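You operate a simulated robot arm through the tools that you are given. There is no shell and no other tool.

Carry out the task below with a simulated robot arm. There is one attempt and no reset: what you move stays moved.

## Task
Try the blue plug in both white rings and sort them.
Fine: the ring that takes the plug goes on the blue mat, the other on the yellow mat; plug back where it stood. Set down upright: blue round plug with a grip.

The check looks at the end state, three seconds after you hand in, the way a careful person would. Anything else that was tipped, shoved, dropped, spilled or broken makes it a failure.

## Robot
A 6-joint arm with a two-finger gripper, fixed in place. Base frame: the origin is at the foot of the arm, x ahead of it, y to its left, z up; the work surface is at about z = 0.8. Readings come in m, rad, newtons and seconds.
With the tool pointing down near the work surface it reaches from about 0.1 to 0.7 m from the base axis. Its first joint turns from -1.152 to 1.152 rad. Payload 2.45 kg.
Tool frame: the origin (TCP) lies between the finger pads and is the grasp point; the fingertips stand 0.03 m ahead of it; z points along the fingers, y is the line along which they close. Largest opening 0.106 m; the body of the gripper starts 0.079 m behind the TCP.
Orientation is told as [roll, pitch, yaw] about the base's x, y, z axes, in that order, counted from this pose: with the fingers straight down and closing along the base's y, the tool's x points along the base's -x, its y along +y and its z along -z.

## Interface
- The arm moves only by the tool nudge_tool. Its argument "increments" is a list that holds one entry, the list of rows, each a list of 7 numbers: the shift along the tool's x, y, z in m, then the turn, a rotation vector about the tool's x, y, z in rad, then the finger opening in m, from 0 to 0.106. In form: [[[tx, ty, tz, wx, wy, wz, claw], ...]]. A call has 1 to 20 rows; each row shifts and turns the commanded pose from where the row before left it, along the tool's axes as they then stand. Rows are played at 5 a second. More than 0.05 m and 0.15 rad between two rows, or a gripper value outside its range, and nothing of the call is played. A pose out of reach is approached as far as the arm can. The call stops where the force on the tool passes 40 N (or 10 N more than at its start, if that is more) or the arm is blocked; 0.2 s more then pass. The fingers move at their own pace (about 0.153 m/s each) and stop on an object; they squeeze with about 35 N. The grip force told is the motor's: it shows also when the fingers shut on nothing. Time passes only in rows, and 0.2 s behind the last, so rows that do not move let the fingers close. The reply holds the time, the measured pose of the TCP, the force on the tool along the base axes, the opening and the grip force, in the units named above and with some noise, with the torque about the TCP (base axes, N m) and any sound that the robot's microphone picked up, and new pictures: "views" is both (left out), scene, wrist or none.
- Cameras (640 x 400 px; columns grow to the right, rows downward): "scene" is fixed at [0.0634, 0.3986, 1.43]; the picture's right is [-0.79, -0.61, 0.00], its down [-0.26, 0.33, -0.91] and it looks along [0.55, -0.72, -0.42] (base axes); focal length 362 px, centre (320, 200). "wrist" rides on the gripper at [0.076, -0.002, -0.106] in the tool frame; the picture's right is [0.02, 1.00, 0.00], its down [-0.78, 0.02, -0.62] and it looks along [-0.62, 0.01, 0.78] (tool axes); focal length 247 px, centre (320, 200). There is no depth. A picture from a camera that has moved, and an enlarged one, comes with that camera's place and axes in the base frame and with its lens. The place of the scene camera against the robot may be out by one fixed shift of up to 0.025 m in any direction.
- close_up(camera, box): a new picture of the part [left, top, right, bottom] of that camera's present view, enlarged. The clock stands still meanwhile.
- close_job(): hands the job in; it is judged then, once.

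Places have to be worked out from the pictures, the camera data and where the tool is seen. Open the gripper and draw the arm clear of the work before you hand the job in, unless the task says otherwise.

The tools are called after "Emit:" as name(argument=value, ...) on one line, values as JSON. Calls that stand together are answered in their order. nudge_tool: Moves the arm, as the interface text tells. Its arguments: {"type":"object","properties":{"increments":{"type":"array","items":{"type":"array","items":{"type":"array","items":{"type":"number"}}}},"views":{"type":"string","enum":["both","scene","wrist","none"]}},"required":["increments"]} The other tools are called the same way: close_up (camera, box) takes an enlarged picture of a part of a camera's view; close_job () hands the job in.

At the start:

```text
time: 0.0
tcp_pos: [0.2389, -0.1858, 1.218]
orientation: [0.0, -0.001, 0.0]
ft_force: [0.1, -0.2, -0.4]
moment: [-0.03, 0.01, 0.01]
gripper_width: 0.1059
finger_force: 0.0
```

scene: 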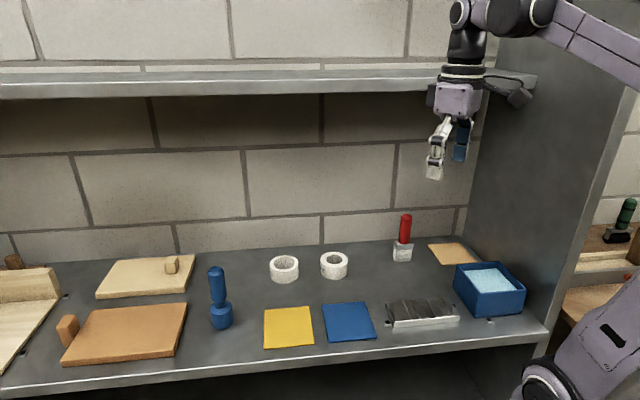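
wrist: 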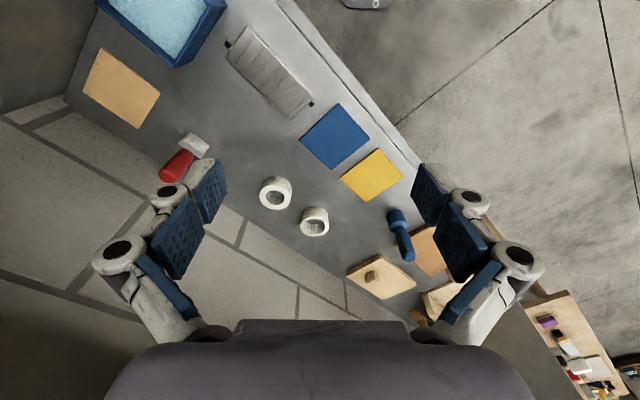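

I begin by looking closely at the plug, rings and mats in both cameras before moving.

Emit:
close_up(camera="scene", box=[180, 220, 400, 360])

Emit:
close_up(camera="wrist", box=[220, 90, 460, 300])

Emit:
close_up(camera="scene", box=[380, 190, 540, 340])

```text
2.86 times, centred on (290, 290) of scene
camera zoom: at [0.0634, 0.3986, 1.43], right [-0.79, -0.61, 0.0], down [-0.26, 0.33, -0.91], along [0.55, -0.72, -0.42], focal length 1034 px, centre (406, -57)
```

zoom: 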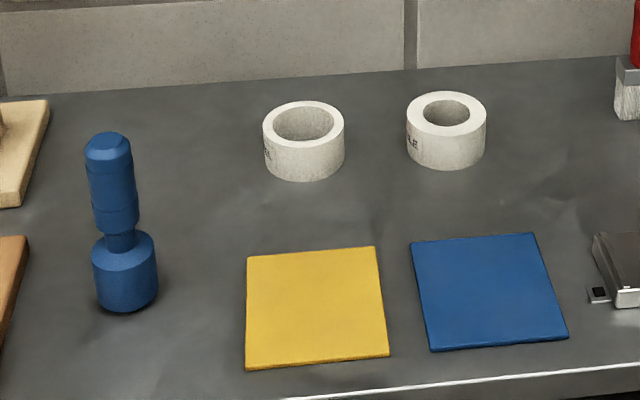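

```text
1.90 times, centred on (340, 195) of wrist
camera zoom: at [0.1638, -0.187, 1.3244], right [-0.02, 1.0, 0.0], down [0.78, 0.02, 0.62], along [0.62, 0.01, -0.78], focal length 470 px, centre (282, 210)
```

zoom: 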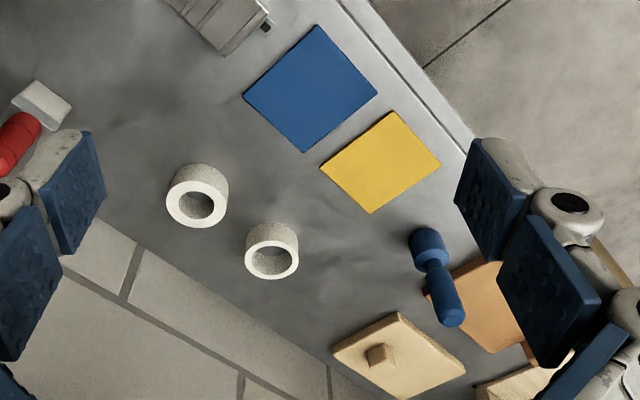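

```text
2.67 times, centred on (460, 265) of scene
camera zoom: at [0.0634, 0.3986, 1.43], right [-0.79, -0.61, 0.0], down [-0.26, 0.33, -0.91], along [0.55, -0.72, -0.42], focal length 965 px, centre (-53, 27)
```

zoom: 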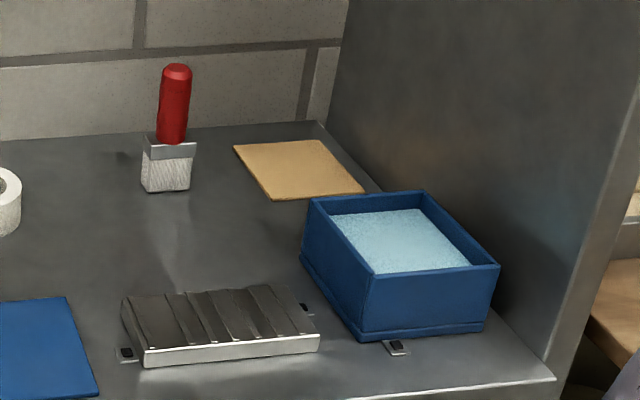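

The plug stands near (0.63, 0.04) with a fat base about 0.054 m across. The rings are near (0.55,-0.30) and (0.655,-0.19), and the mats near (0.40,-0.15) blue and (0.50,-0.05) yellow. I move the open gripper high toward the plug to measure it better.

Emit:
nudge_tool(increments=[[[-0.032, 0.0216, 0.01, 0, 0, 0, 0.106], [-0.032, 0.0216, 0.01, 0, 0, 0, 0.106], [-0.032, 0.0216, 0.01, 0, 0, 0, 0.106], [-0.032, 0.0216, 0.01, 0, 0, 0, 0.106], [-0.032, 0.0216, 0.01, 0, 0, 0, 0.106], [-0.032, 0.0216, 0.01, 0, 0, 0, 0.106], [-0.032, 0.0216, 0.01, 0, 0, 0, 0.106], [-0.032, 0.0216, 0.01, 0, 0, 0, 0.106], [-0.032, 0.0216, 0.01, 0, 0, 0, 0.106], [-0.032, 0.0216, 0.01, 0, 0, 0, 0.106], [0, 0, 0, 0, 0, 0, 0.106]]], views="both")

```text
time: 2.4
tcp_pos: [0.5604, 0.0324, 1.117]
orientation: [0.001, 0.0, 0.001]
ft_force: [-0.8, 0.5, -0.5]
moment: [0.03, 0.0, 0.03]
gripper_width: 0.1061
finger_force: 0.1
camera wrist: at [0.4841, 0.0296, 1.2244], right [-0.02, 1.0, 0.0], down [0.78, 0.02, 0.62], along [0.62, 0.01, -0.78], focal length 247 px, centre (320, 200)
```

scene: 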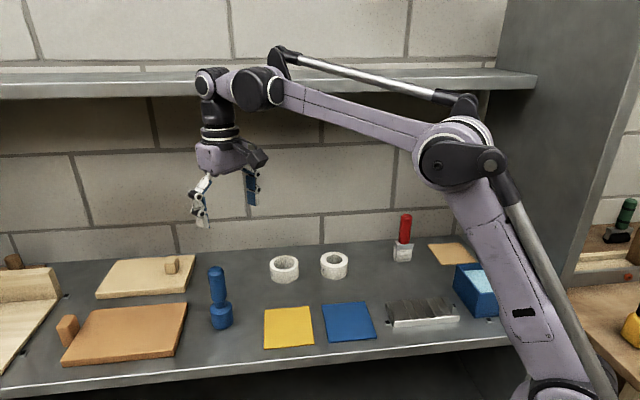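
wrist: 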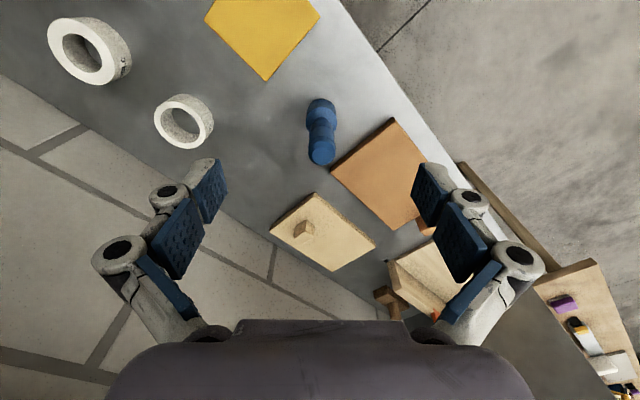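

The plug is in view of the wrist camera, so I take an enlarged picture of it and of the rings.

Emit:
close_up(camera="wrist", box=[270, 80, 370, 180])

Emit:
close_up(camera="wrist", box=[30, 0, 230, 160])

```text
4.00 times, centred on (320, 130) of wrist
camera zoom: at [0.4841, 0.0296, 1.2244], right [-0.02, 1.0, 0.0], down [0.78, 0.02, 0.62], along [0.62, 0.01, -0.78], focal length 988 px, centre (320, 480)
```

zoom: 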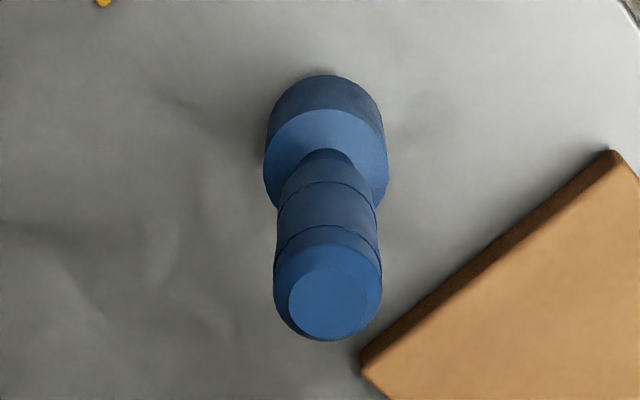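

```text
2.50 times, centred on (130, 80) of wrist
camera zoom: at [0.4841, 0.0296, 1.2244], right [-0.02, 1.0, 0.0], down [0.78, 0.02, 0.62], along [0.62, 0.01, -0.78], focal length 617 px, centre (795, 500)
```

zoom: 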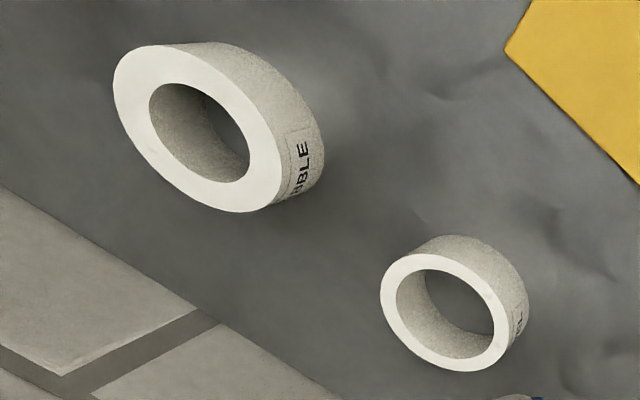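

The plug axis comes out near (0.626, 0.034), with its top at about z 0.96, a grip about 0.033 m across and a base about 0.048 m. I move directly above it, with the tips still over its top, to refine.

Emit:
nudge_tool(increments=[[[-0.022, 0.0005, 0.028, 0, 0, 0, 0.106], [-0.022, 0.0005, 0.028, 0, 0, 0, 0.106], [-0.022, 0.0005, 0.028, 0, 0, 0, 0.106], [0, 0, 0, 0, 0, 0, 0.106]]], views="both")

```text
time: 3.4
tcp_pos: [0.6271, 0.0337, 1.0329]
orientation: [0.0, -0.002, 0.0]
ft_force: [0.0, -0.6, -1.3]
moment: [-0.01, 0.0, -0.01]
gripper_width: 0.1061
finger_force: 0.0
camera wrist: at [0.5511, 0.031, 1.14], right [-0.02, 1.0, 0.0], down [0.78, 0.02, 0.62], along [0.62, 0.01, -0.78], focal length 247 px, centre (320, 200)
```

scene: 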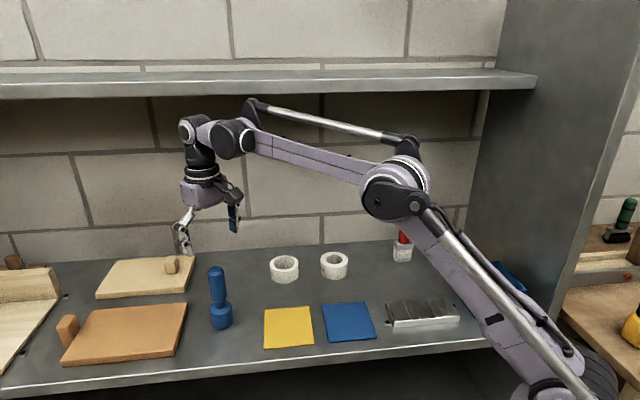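
wrist: 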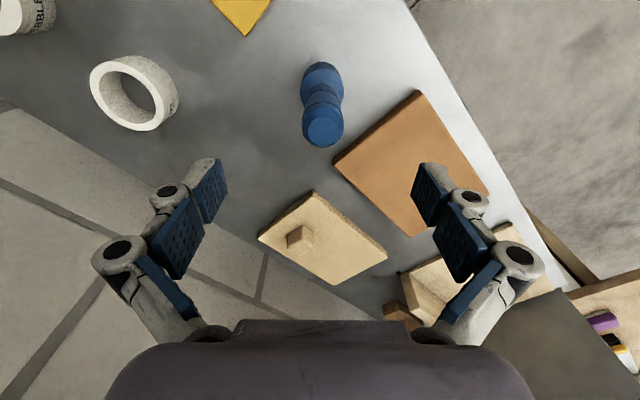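

The gripper is above the plug, so I zoom into the wrist view to compute its axis.

Emit:
close_up(camera="wrist", box=[270, 50, 370, 150])

Emit:
close_up(camera="wrist", box=[80, 40, 190, 140])

```text
4.00 times, centred on (320, 100) of wrist
camera zoom: at [0.5511, 0.031, 1.14], right [-0.02, 1.0, 0.0], down [0.78, 0.02, 0.62], along [0.62, 0.01, -0.78], focal length 988 px, centre (320, 600)
```

zoom: 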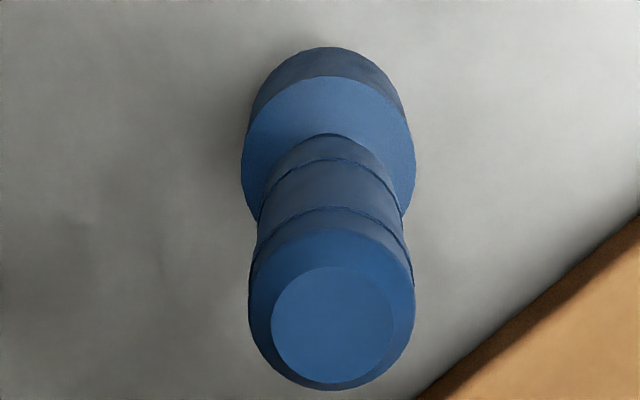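

```text
4.00 times, centred on (135, 90) of wrist
camera zoom: at [0.5511, 0.031, 1.14], right [-0.02, 1.0, 0.0], down [0.78, 0.02, 0.62], along [0.62, 0.01, -0.78], focal length 988 px, centre (1060, 640)
```

zoom: 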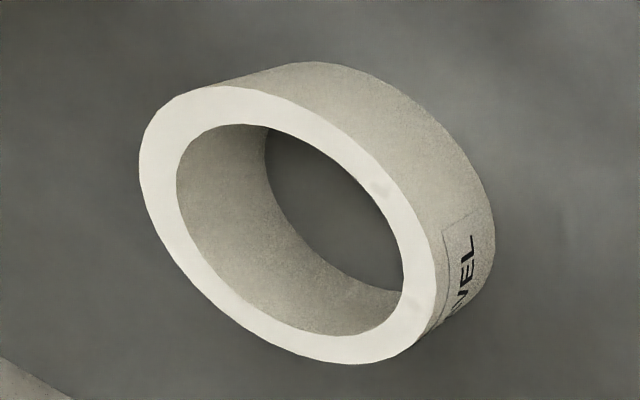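

Triangulating from the two views gives the plug axis at (0.630, 0.034), the top at z≈0.953 and the shoulder at z≈0.844. I lower around the grip with the fingers open and check before closing.

Emit:
nudge_tool(increments=[[[-0.0029, 0.0003, 0.028, 0, 0, 0, 0.106], [0, 0, 0.029, 0, 0, 0, 0.106], [0, 0, 0.029, 0, 0, 0, 0.106], [0, 0, 0.029, 0, 0, 0, 0.106], [0, 0, 0, 0, 0, 0, 0.106]]], views="both")

```text
time: 4.6
tcp_pos: [0.628, 0.0317, 0.918]
orientation: [-0.001, -0.002, 0.001]
ft_force: [-0.7, -0.1, 0.1]
moment: [0.01, -0.01, 0.02]
gripper_width: 0.1062
finger_force: 0.1
camera wrist: at [0.5533, 0.0304, 1.0251], right [-0.02, 1.0, 0.0], down [0.78, 0.02, 0.62], along [0.62, 0.01, -0.78], focal length 247 px, centre (320, 200)
```

scene: 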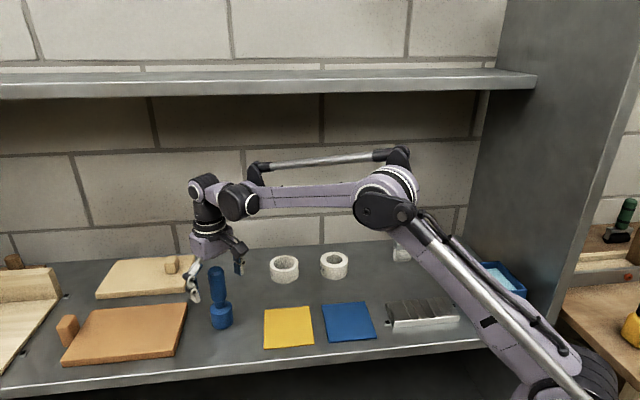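
wrist: 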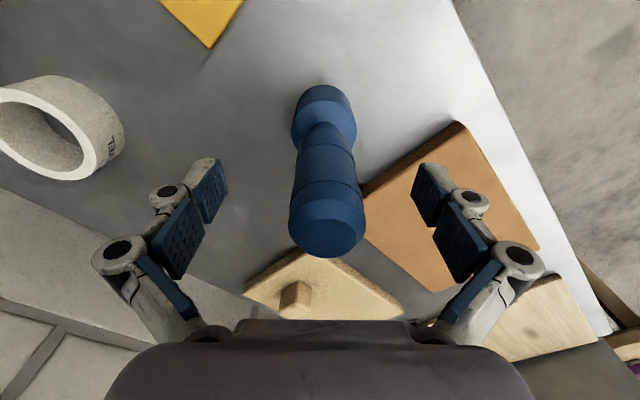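

The plug's grip sits between the pads, maybe a little right of centre. I zoom in to measure the offset before closing.

Emit:
close_up(camera="wrist", box=[200, 70, 440, 270])

```text
2.00 times, centred on (320, 170) of wrist
camera zoom: at [0.5533, 0.0304, 1.0251], right [-0.02, 1.0, 0.0], down [0.78, 0.02, 0.62], along [0.62, 0.01, -0.78], focal length 494 px, centre (320, 260)
```

zoom: 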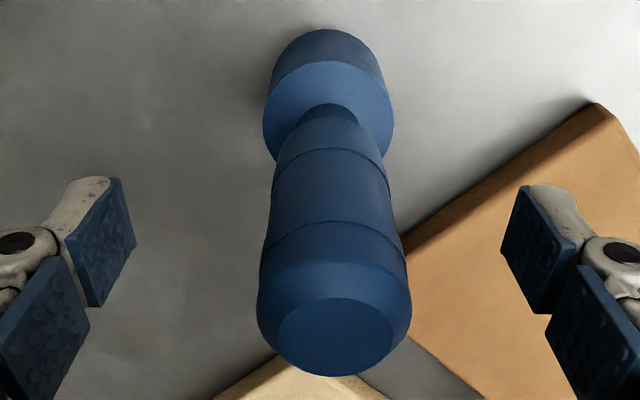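

The pads' midpoint is about 3 mm short of the grip in y and 2 mm short in x. I correct that, then close on the grip.

Emit:
nudge_tool(increments=[[[-0.002, 0.0028, 0, 0, 0, 0, 0.106], [0, 0, 0, 0, 0, 0, 0.06], [0, 0, 0, 0, 0, 0, 0.045]]], views="wrist")

Emit:
close_up(camera="wrist", box=[200, 70, 440, 270])

```text
time: 5.4
tcp_pos: [0.6319, 0.0361, 0.9197]
orientation: [0.0, -0.002, 0.0]
ft_force: [-0.4, -0.2, -1.4]
moment: [-0.01, 0.02, 0.04]
gripper_width: 0.045
finger_force: 0.0
camera wrist: at [0.5552, 0.0335, 1.0255], right [-0.02, 1.0, 0.0], down [0.78, 0.02, 0.62], along [0.62, 0.01, -0.78], focal length 247 px, centre (320, 200)
```

wrist: 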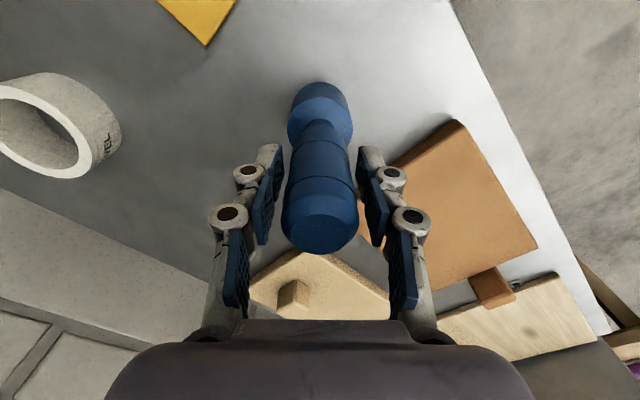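

```text
2.00 times, centred on (320, 170) of wrist
camera zoom: at [0.5552, 0.0335, 1.0255], right [-0.02, 1.0, 0.0], down [0.78, 0.02, 0.62], along [0.62, 0.01, -0.78], focal length 494 px, centre (320, 260)
```

zoom: 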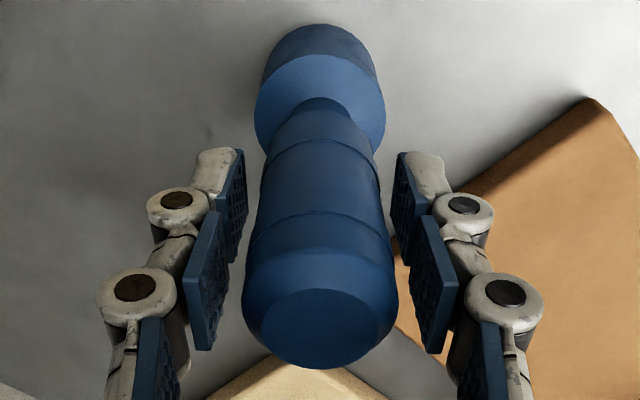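

The grip is now centred between the pads (about 321 px against 322 px), so I close fully.

Emit:
nudge_tool(increments=[[[0, 0, 0, 0, 0, 0, 0.038], [0, 0, 0, 0, 0, 0, 0.03], [0, 0, 0, 0, 0, 0, 0.015], [0, 0, 0, 0, 0, 0, 0.015]]], views="both")

Emit:
close_up(camera="wrist", box=[200, 70, 440, 270])

Emit:
close_up(camera="scene", box=[150, 200, 300, 350])

```text
time: 6.4
tcp_pos: [0.6321, 0.0352, 0.9188]
orientation: [0.0, -0.001, 0.0]
ft_force: [0.2, 0.2, 1.0]
moment: [-0.02, -0.04, -0.01]
gripper_width: 0.0319
finger_force: 35.0
camera wrist: at [0.5552, 0.0334, 1.0255], right [-0.02, 1.0, 0.0], down [0.78, 0.02, 0.62], along [0.62, 0.01, -0.78], focal length 247 px, centre (320, 200)
```

scene: 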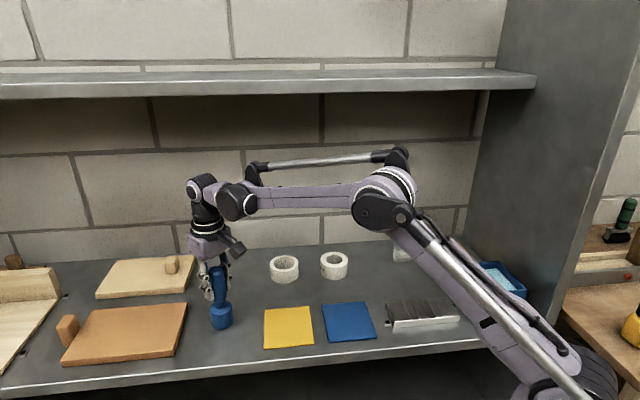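
wrist: 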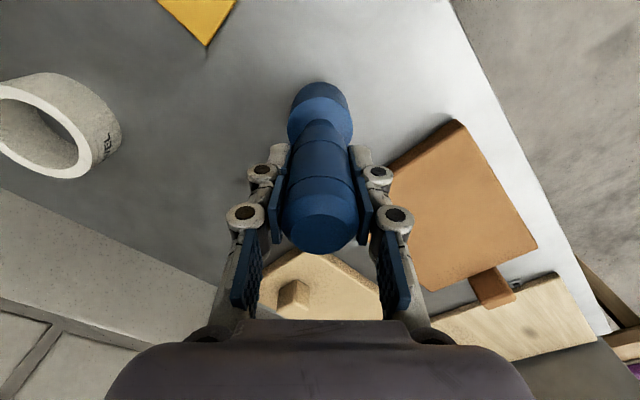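

```text
2.00 times, centred on (320, 170) of wrist
camera zoom: at [0.5552, 0.0334, 1.0255], right [-0.02, 1.0, 0.0], down [0.78, 0.02, 0.62], along [0.62, 0.01, -0.78], focal length 494 px, centre (320, 260)
```

zoom: 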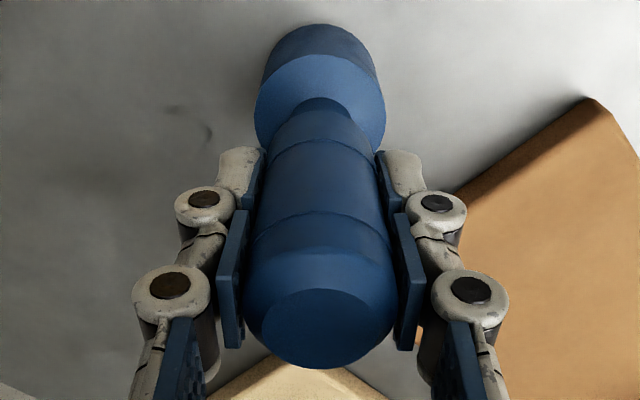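

```text
2.67 times, centred on (225, 275) of scene
camera zoom: at [0.0634, 0.3986, 1.43], right [-0.79, -0.61, 0.0], down [-0.26, 0.33, -0.91], along [0.55, -0.72, -0.42], focal length 965 px, centre (573, 0)
```

zoom: 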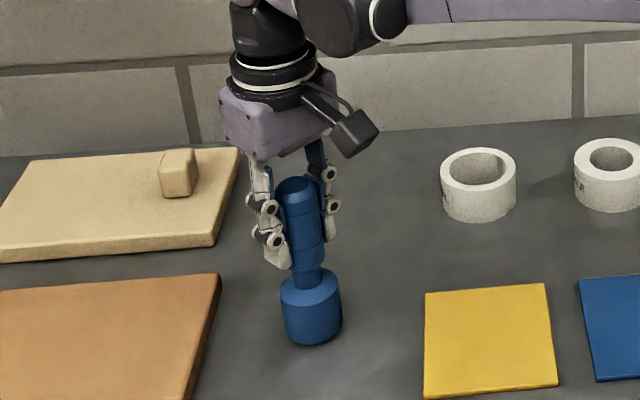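

The plug is held (opening 0.032, 35 N) and has not shifted; this pose is about (0.6315, 0.035, 0.918) and I will return to it. I lift 0.12 m and carry it over the wider-holed ring at about (0.642,-0.194).

Emit:
nudge_tool(increments=[[[0, 0, -0.02, 0, 0, 0, 0.015], [0, 0, -0.04, 0, 0, 0, 0.015], [0, 0, -0.04, 0, 0, 0, 0.015], [0, 0, -0.02, 0, 0, 0, 0.015], [-0.002, -0.038, 0, 0, 0, 0, 0.015], [-0.002, -0.038, 0, 0, 0, 0, 0.015], [-0.002, -0.038, 0, 0, 0, 0, 0.015], [-0.002, -0.038, 0, 0, 0, 0, 0.015], [-0.002, -0.038, 0, 0, 0, 0, 0.015], [0, -0.039, 0, 0, 0, 0, 0.015], [0, 0, 0, 0, 0, 0, 0.015]]], views="both")

Emit:
close_up(camera="wrist", box=[200, 20, 440, 220])

Emit:
close_up(camera="scene", box=[220, 180, 370, 300])

```text
time: 8.8
tcp_pos: [0.6293, -0.1806, 1.0352]
orientation: [0.0, -0.002, -0.001]
ft_force: [0.9, 0.2, -0.9]
moment: [-0.01, -0.04, 0.02]
gripper_width: 0.0318
finger_force: 35.2
out of reach, approached as far as the arm can: row 9, 10
camera wrist: at [0.5538, -0.1828, 1.1408], right [-0.02, 1.0, 0.0], down [0.78, 0.02, 0.62], along [0.62, 0.01, -0.78], focal length 247 px, centre (320, 200)
```

scene: 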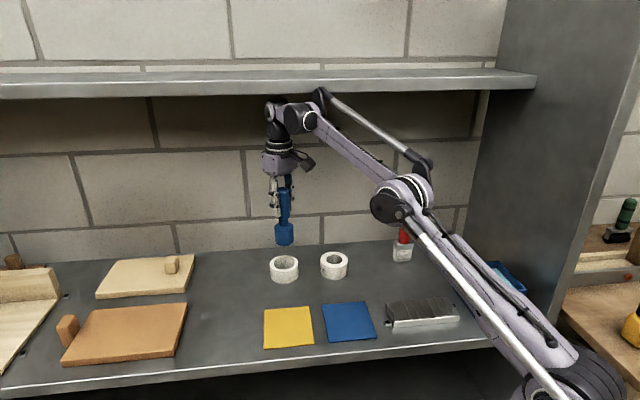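
wrist: 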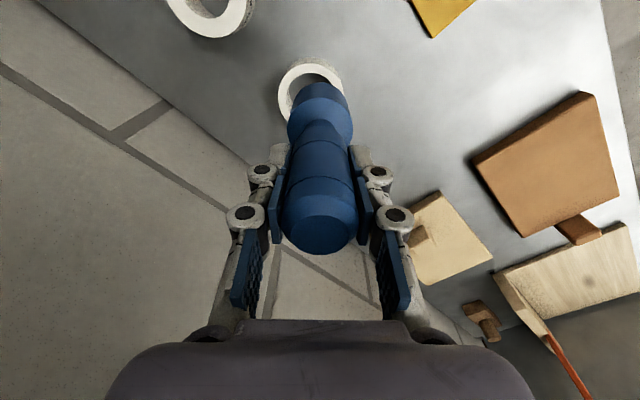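

```text
2.00 times, centred on (320, 120) of wrist
camera zoom: at [0.5538, -0.1828, 1.1408], right [-0.02, 1.0, 0.0], down [0.78, 0.02, 0.62], along [0.62, 0.01, -0.78], focal length 494 px, centre (320, 360)
```

zoom: 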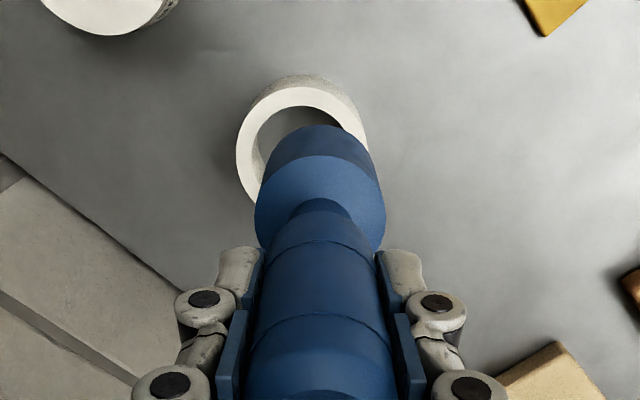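

```text
3.33 times, centred on (295, 240) of scene
camera zoom: at [0.0635, 0.3986, 1.43], right [-0.79, -0.61, 0.0], down [-0.26, 0.33, -0.91], along [0.55, -0.72, -0.42], focal length 1206 px, centre (403, 67)
```

zoom: 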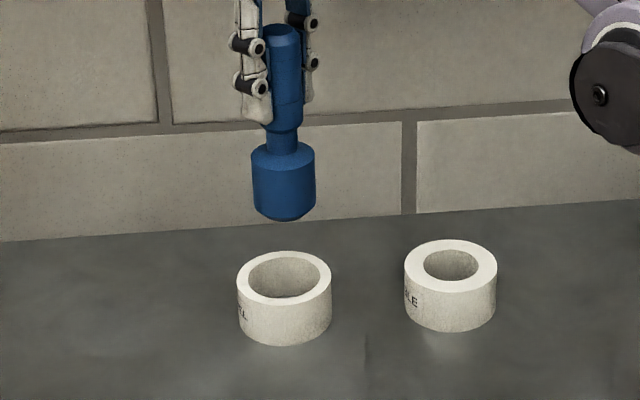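

Rows 9–10 ran out of reach at this height: the TCP is at (0.629,-0.181), while ring B sits near (0.642,-0.193). I descend 0.05 m, which still leaves the plug clear above the ring, to see whether the reach grows.

Emit:
nudge_tool(increments=[[[0, 0, 0.025, 0, 0, 0, 0.015], [0, 0, 0.025, 0, 0, 0, 0.015], [0, 0, 0, 0, 0, 0, 0.015]]], views="both")

Emit:
close_up(camera="wrist", box=[200, 20, 440, 220])

Emit:
close_up(camera="scene", box=[220, 180, 370, 300])

```text
time: 9.6
tcp_pos: [0.6309, -0.1799, 0.984]
orientation: [0.001, -0.002, 0.0]
ft_force: [-0.5, 0.7, -1.7]
moment: [0.03, 0.02, 0.02]
gripper_width: 0.0318
finger_force: 35.4
camera wrist: at [0.5542, -0.1825, 1.0909], right [-0.02, 1.0, 0.0], down [0.78, 0.02, 0.62], along [0.62, 0.01, -0.78], focal length 247 px, centre (320, 200)
```

scene: 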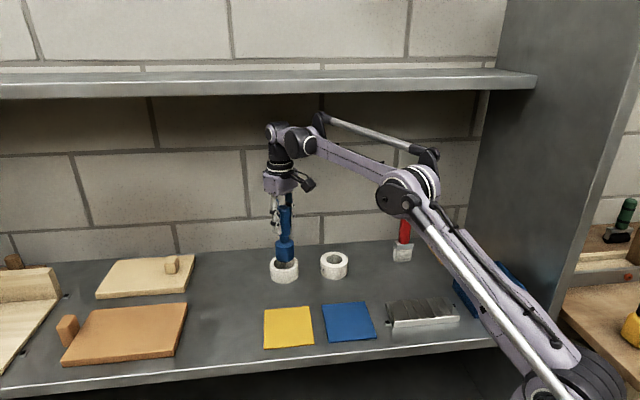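
wrist: 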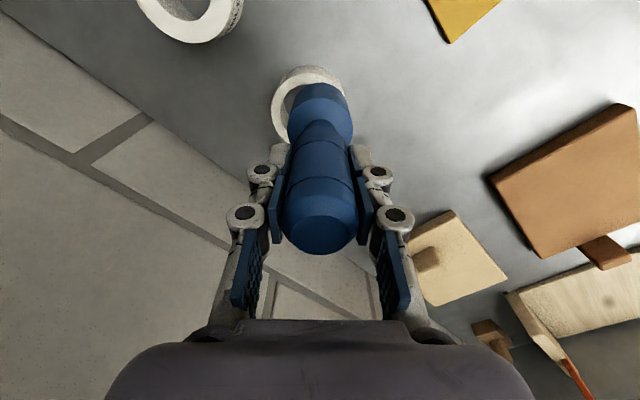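

```text
2.00 times, centred on (320, 120) of wrist
camera zoom: at [0.5542, -0.1825, 1.0909], right [-0.02, 1.0, 0.0], down [0.78, 0.02, 0.62], along [0.62, 0.01, -0.78], focal length 494 px, centre (320, 360)
```

zoom: 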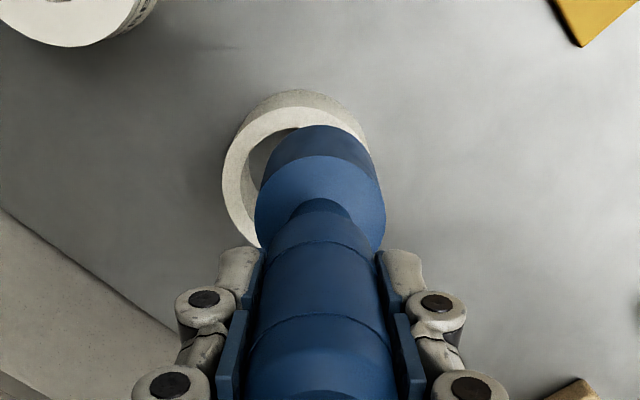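

```text
3.33 times, centred on (295, 240) of scene
camera zoom: at [0.0635, 0.3986, 1.43], right [-0.79, -0.61, 0.0], down [-0.26, 0.33, -0.91], along [0.55, -0.72, -0.42], focal length 1206 px, centre (403, 67)
```

zoom: 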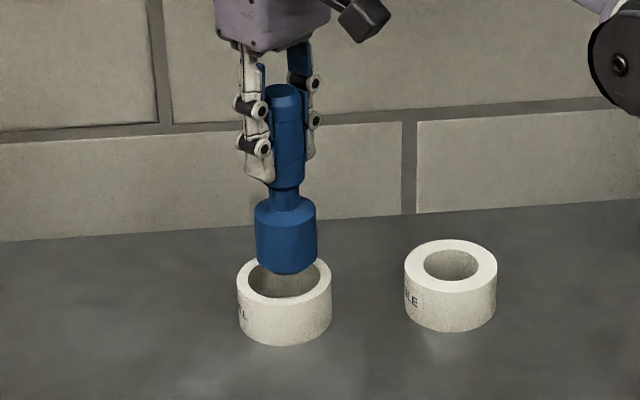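

The command was clipped at (0.6305,-0.1803). Both views put ring B's centre at about (0.643,-0.192), so I shift by (+0.0125,-0.0118) at this height and look again.

Emit:
nudge_tool(increments=[[[-0.0062, -0.0059, 0, 0, 0, 0, 0.015], [-0.0063, -0.0059, 0, 0, 0, 0, 0.015], [0, 0, 0, 0, 0, 0, 0.015]]], views="both")

Emit:
close_up(camera="wrist", box=[200, 20, 440, 220])

Emit:
close_up(camera="scene", box=[220, 180, 370, 300])

```text
time: 10.4
tcp_pos: [0.6425, -0.1928, 0.9835]
orientation: [-0.001, -0.002, 0.0]
ft_force: [0.9, 1.1, -0.3]
moment: [-0.01, 0.01, 0.03]
gripper_width: 0.032
finger_force: 34.6
camera wrist: at [0.5667, -0.1944, 1.0912], right [-0.02, 1.0, 0.0], down [0.78, 0.02, 0.62], along [0.62, 0.01, -0.78], focal length 247 px, centre (320, 200)
```

scene: 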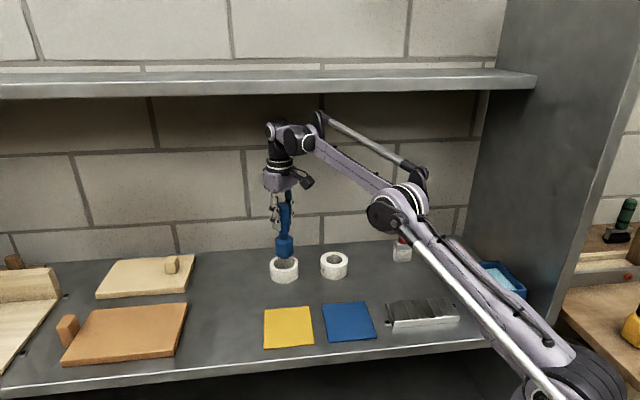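
wrist: 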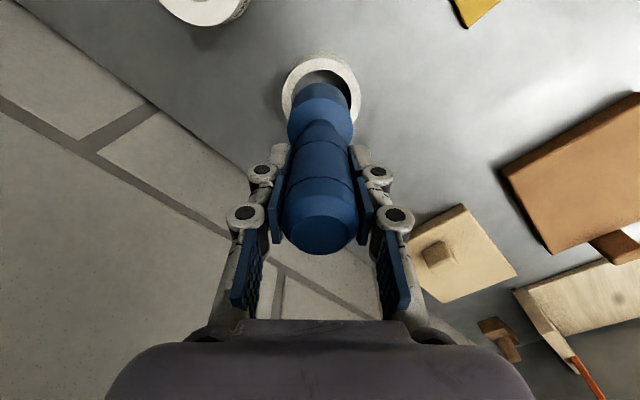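

```text
2.00 times, centred on (320, 120) of wrist
camera zoom: at [0.5667, -0.1944, 1.0912], right [-0.02, 1.0, 0.0], down [0.78, 0.02, 0.62], along [0.62, 0.01, -0.78], focal length 494 px, centre (320, 360)
```

zoom: 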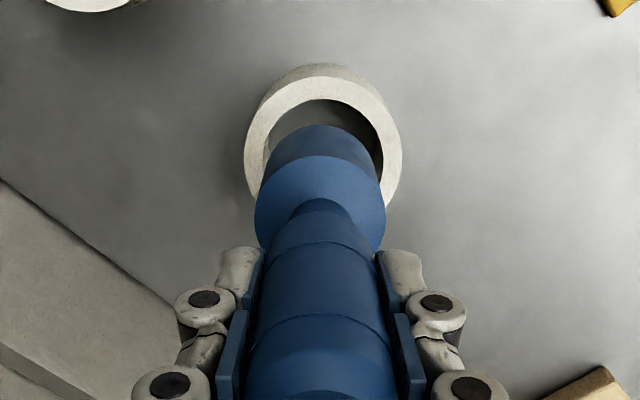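

```text
3.33 times, centred on (295, 240) of scene
camera zoom: at [0.0635, 0.3986, 1.43], right [-0.79, -0.61, 0.0], down [-0.26, 0.33, -0.91], along [0.55, -0.72, -0.42], focal length 1206 px, centre (403, 67)
```

zoom: 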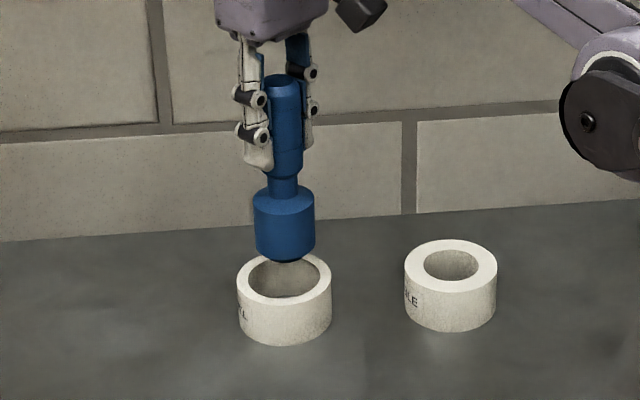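

The plug is centred over ring B's hole to within about 1 mm. I lower it slowly, 5 mm per row, to about 7 mm above the table while watching the force.

Emit:
nudge_tool(increments=[[[0, 0, 0.006, 0, 0, 0, 0.015], [0, 0, 0.006, 0, 0, 0, 0.015], [0, 0, 0.006, 0, 0, 0, 0.015], [0, 0, 0.005, 0, 0, 0, 0.015], [0, 0, 0.005, 0, 0, 0, 0.015], [0, 0, 0.005, 0, 0, 0, 0.015], [0, 0, 0.005, 0, 0, 0, 0.015], [0, 0, 0.005, 0, 0, 0, 0.015], [0, 0, 0.005, 0, 0, 0, 0.015], [0, 0, 0.005, 0, 0, 0, 0.015], [0, 0, 0.005, 0, 0, 0, 0.015], [0, 0, 0, 0, 0, 0, 0.015]]], views="both")

Emit:
close_up(camera="wrist", box=[200, 20, 440, 220])

Emit:
close_up(camera="scene", box=[220, 180, 370, 300])

```text
time: 12.3
tcp_pos: [0.6424, -0.1912, 0.9453]
orientation: [0.0, -0.002, 0.0]
ft_force: [-0.4, 1.0, 9.5]
moment: [-0.12, 0.15, -0.02]
gripper_width: 0.0319
finger_force: 35.0
stopped in row 9: the force on the tool passed its limit at 47 N (the readings are from after the stop); the commanded pose is now the measured one
camera wrist: at [0.5661, -0.1936, 1.0512], right [-0.02, 1.0, 0.0], down [0.78, 0.02, 0.62], along [0.62, 0.01, -0.78], focal length 247 px, centre (320, 200)
```

scene: 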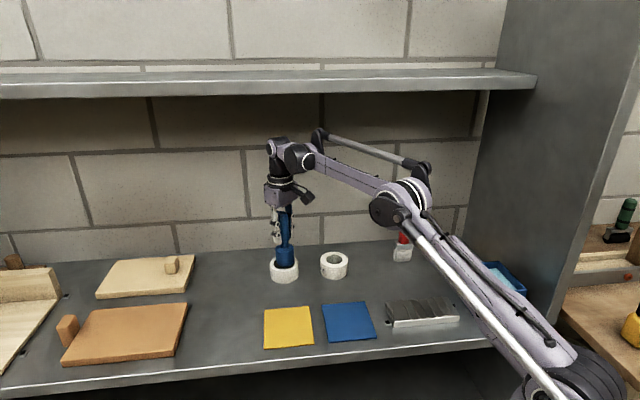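
wrist: 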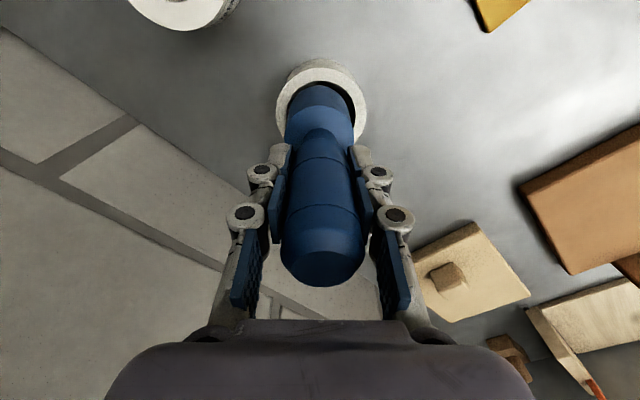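

```text
2.00 times, centred on (320, 120) of wrist
camera zoom: at [0.5661, -0.1936, 1.0512], right [-0.02, 1.0, 0.0], down [0.78, 0.02, 0.62], along [0.62, 0.01, -0.78], focal length 494 px, centre (320, 360)
```

zoom: 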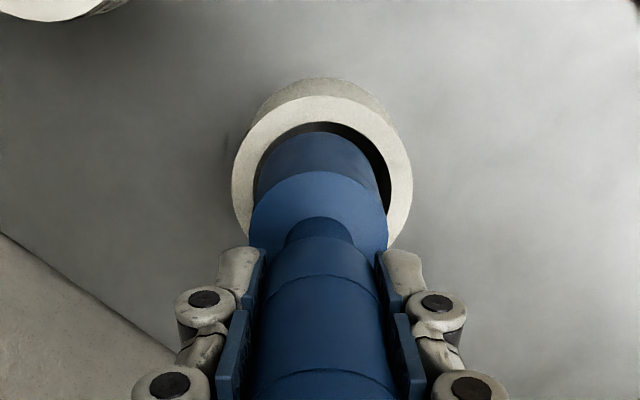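

```text
3.33 times, centred on (295, 240) of scene
camera zoom: at [0.0632, 0.3987, 1.43], right [-0.79, -0.61, 0.0], down [-0.26, 0.33, -0.91], along [0.55, -0.72, -0.42], focal length 1206 px, centre (403, 67)
```

zoom: 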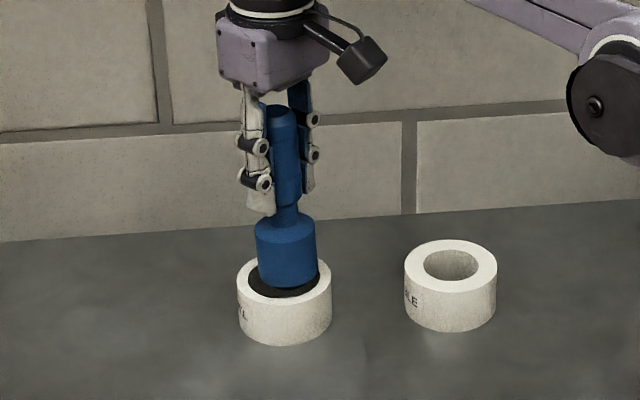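

The force limit tripped at TCP z≈0.945, and the plug seems to have slid up in the fingers. I look closely at how the plug sits on ring B.

Emit:
close_up(camera="scene", box=[260, 220, 310, 290])

Emit:
close_up(camera="wrist", box=[265, 50, 375, 150])

Emit:
close_up(camera="wrist", box=[240, 140, 400, 300])

```text
5.71 times, centred on (285, 255) of scene
camera zoom: at [0.0632, 0.3987, 1.43], right [-0.79, -0.61, 0.0], down [-0.26, 0.33, -0.91], along [0.55, -0.72, -0.42], focal length 2068 px, centre (520, -114)
```

zoom: 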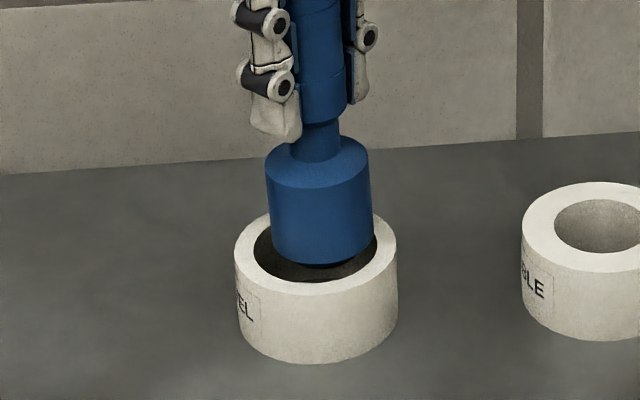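

```text
4.00 times, centred on (320, 100) of wrist
camera zoom: at [0.5661, -0.1936, 1.0512], right [-0.02, 1.0, 0.0], down [0.78, 0.02, 0.62], along [0.62, 0.01, -0.78], focal length 988 px, centre (320, 600)
```

zoom: 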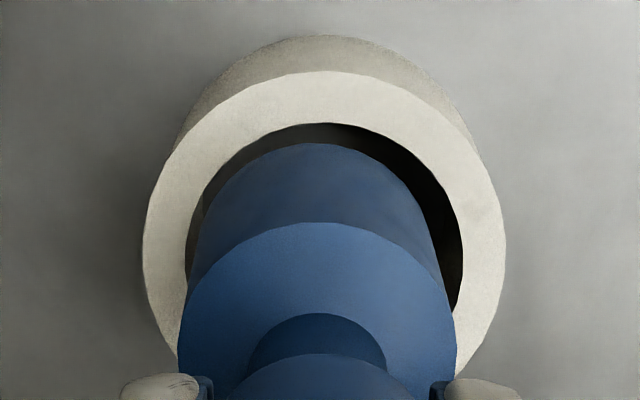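

```text
2.50 times, centred on (320, 220) of wrist
camera zoom: at [0.5661, -0.1936, 1.0512], right [-0.02, 1.0, 0.0], down [0.78, 0.02, 0.62], along [0.62, 0.01, -0.78], focal length 617 px, centre (320, 150)
```

zoom: 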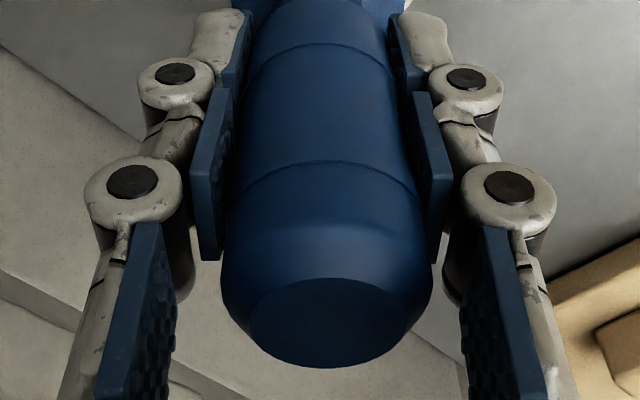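

The plug slid about 18 mm up in the fingers and is blocked roughly at the ring's top face, so ring B did not take it here. I lift 40 mm to look inside ring B's bore and at the plug's underside.

Emit:
nudge_tool(increments=[[[0, 0, -0.01, 0, 0, 0, 0.015], [0, 0, -0.015, 0, 0, 0, 0.015], [0, 0, -0.015, 0, 0, 0, 0.015], [0, 0, 0, 0, 0, 0, 0.015]]], views="both")

Emit:
close_up(camera="scene", box=[260, 210, 310, 290])

Emit:
close_up(camera="wrist", box=[265, 50, 375, 150])

Emit:
close_up(camera="wrist", box=[240, 140, 400, 300])

```text
time: 13.3
tcp_pos: [0.6432, -0.1916, 0.9828]
orientation: [0.001, -0.003, 0.001]
ft_force: [0.2, 0.5, -0.6]
moment: [0.0, 0.0, 0.02]
gripper_width: 0.0319
finger_force: 34.9
camera wrist: at [0.5664, -0.1939, 1.0902], right [-0.02, 1.0, 0.0], down [0.78, 0.02, 0.62], along [0.62, 0.01, -0.78], focal length 247 px, centre (320, 200)
```

scene: 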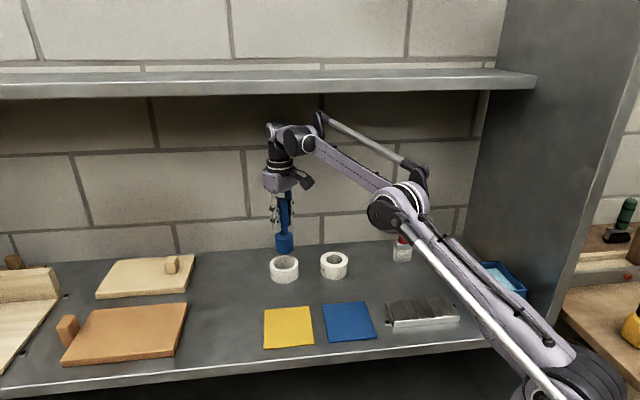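
wrist: 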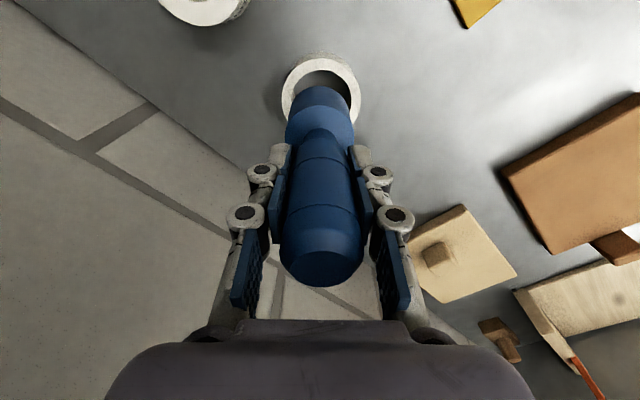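

```text
5.00 times, centred on (285, 250) of scene
camera zoom: at [0.0635, 0.3986, 1.43], right [-0.79, -0.61, 0.0], down [-0.26, 0.33, -0.91], along [0.55, -0.72, -0.42], focal length 1810 px, centre (495, -50)
```

zoom: 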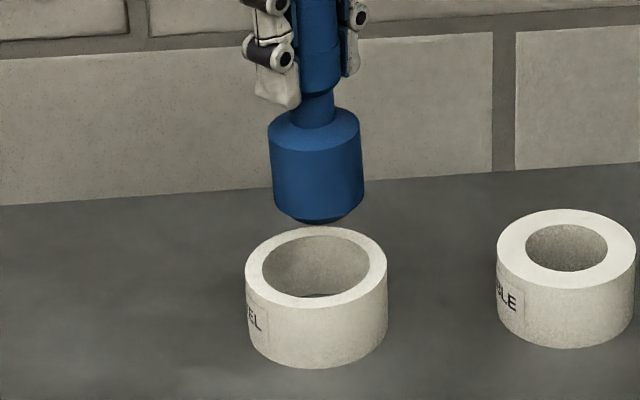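

```text
4.00 times, centred on (320, 100) of wrist
camera zoom: at [0.5664, -0.1939, 1.0902], right [-0.02, 1.0, 0.0], down [0.78, 0.02, 0.62], along [0.62, 0.01, -0.78], focal length 988 px, centre (320, 600)
```

zoom: 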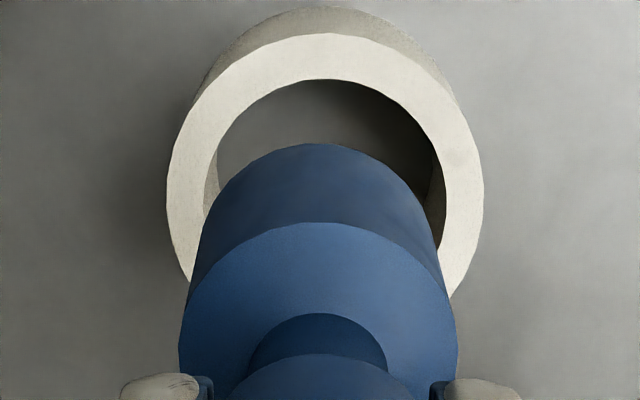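

```text
2.50 times, centred on (320, 220) of wrist
camera zoom: at [0.5664, -0.1939, 1.0902], right [-0.02, 1.0, 0.0], down [0.78, 0.02, 0.62], along [0.62, 0.01, -0.78], focal length 617 px, centre (320, 150)
```

zoom: 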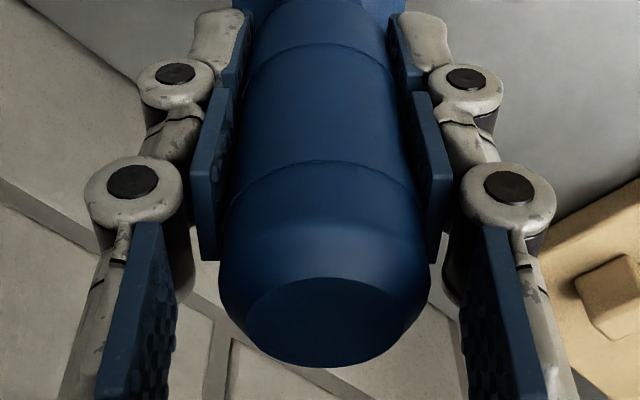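

Ring B's bore looks open to the table, yet the plug stopped at its rim, with the axis within about 2 mm of centre. I'll carry the plug, whose bottom is now about 0.10 m below the TCP, over to ring A at about (0.541,-0.2935) and try it there, then come back to B.

Emit:
nudge_tool(increments=[[[0.0204, -0.0203, 0, 0, 0, 0, 0.015], [0.0204, -0.0203, 0, 0, 0, 0, 0.015], [0.0204, -0.0203, 0, 0, 0, 0, 0.015], [0.0204, -0.0203, 0, 0, 0, 0, 0.015], [0.0204, -0.0205, 0, 0, 0, 0, 0.015], [0, 0, 0, 0, 0, 0, 0.015]]], views="both")

Emit:
close_up(camera="scene", box=[300, 200, 370, 290])

Emit:
close_up(camera="wrist", box=[265, 50, 375, 150])

```text
time: 14.7
tcp_pos: [0.5395, -0.295, 0.9841]
orientation: [-0.001, -0.003, 0.002]
ft_force: [0.5, 0.1, 0.2]
moment: [0.0, -0.03, 0.02]
gripper_width: 0.032
finger_force: 35.3
camera wrist: at [0.4638, -0.2961, 1.0902], right [-0.02, 1.0, 0.0], down [0.78, 0.02, 0.62], along [0.62, 0.01, -0.78], focal length 247 px, centre (320, 200)
```

scene: 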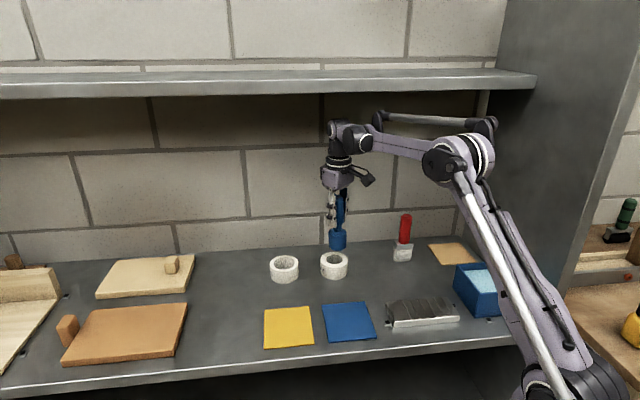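
wrist: 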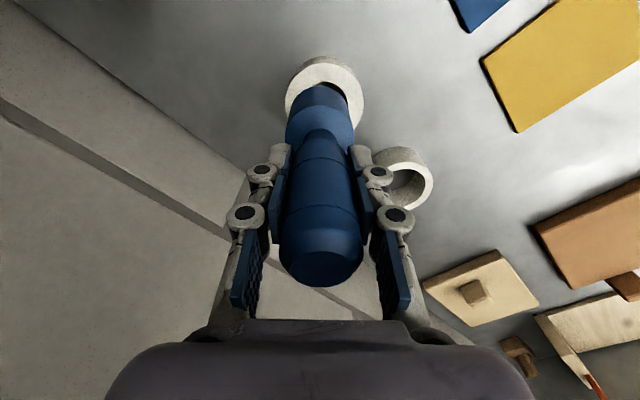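

```text
4.44 times, centred on (335, 245) of scene
camera zoom: at [0.0635, 0.3986, 1.43], right [-0.79, -0.61, 0.0], down [-0.26, 0.33, -0.91], along [0.55, -0.72, -0.42], focal length 1609 px, centre (253, 0)
```

zoom: 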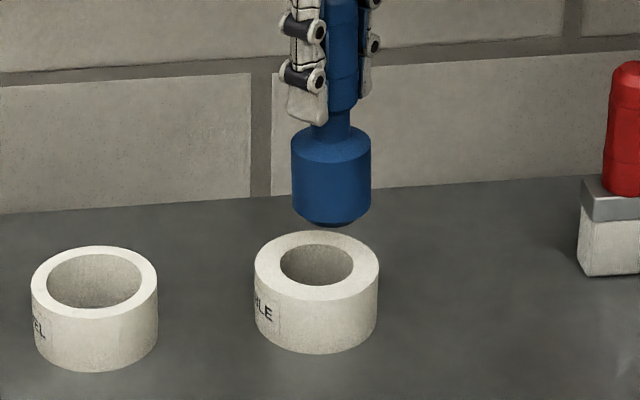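

```text
4.00 times, centred on (320, 100) of wrist
camera zoom: at [0.4638, -0.2961, 1.0902], right [-0.02, 1.0, 0.0], down [0.78, 0.02, 0.62], along [0.62, 0.01, -0.78], focal length 988 px, centre (320, 600)
```

zoom: 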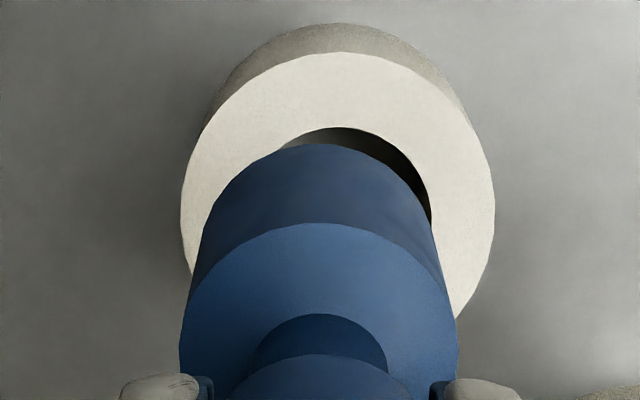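

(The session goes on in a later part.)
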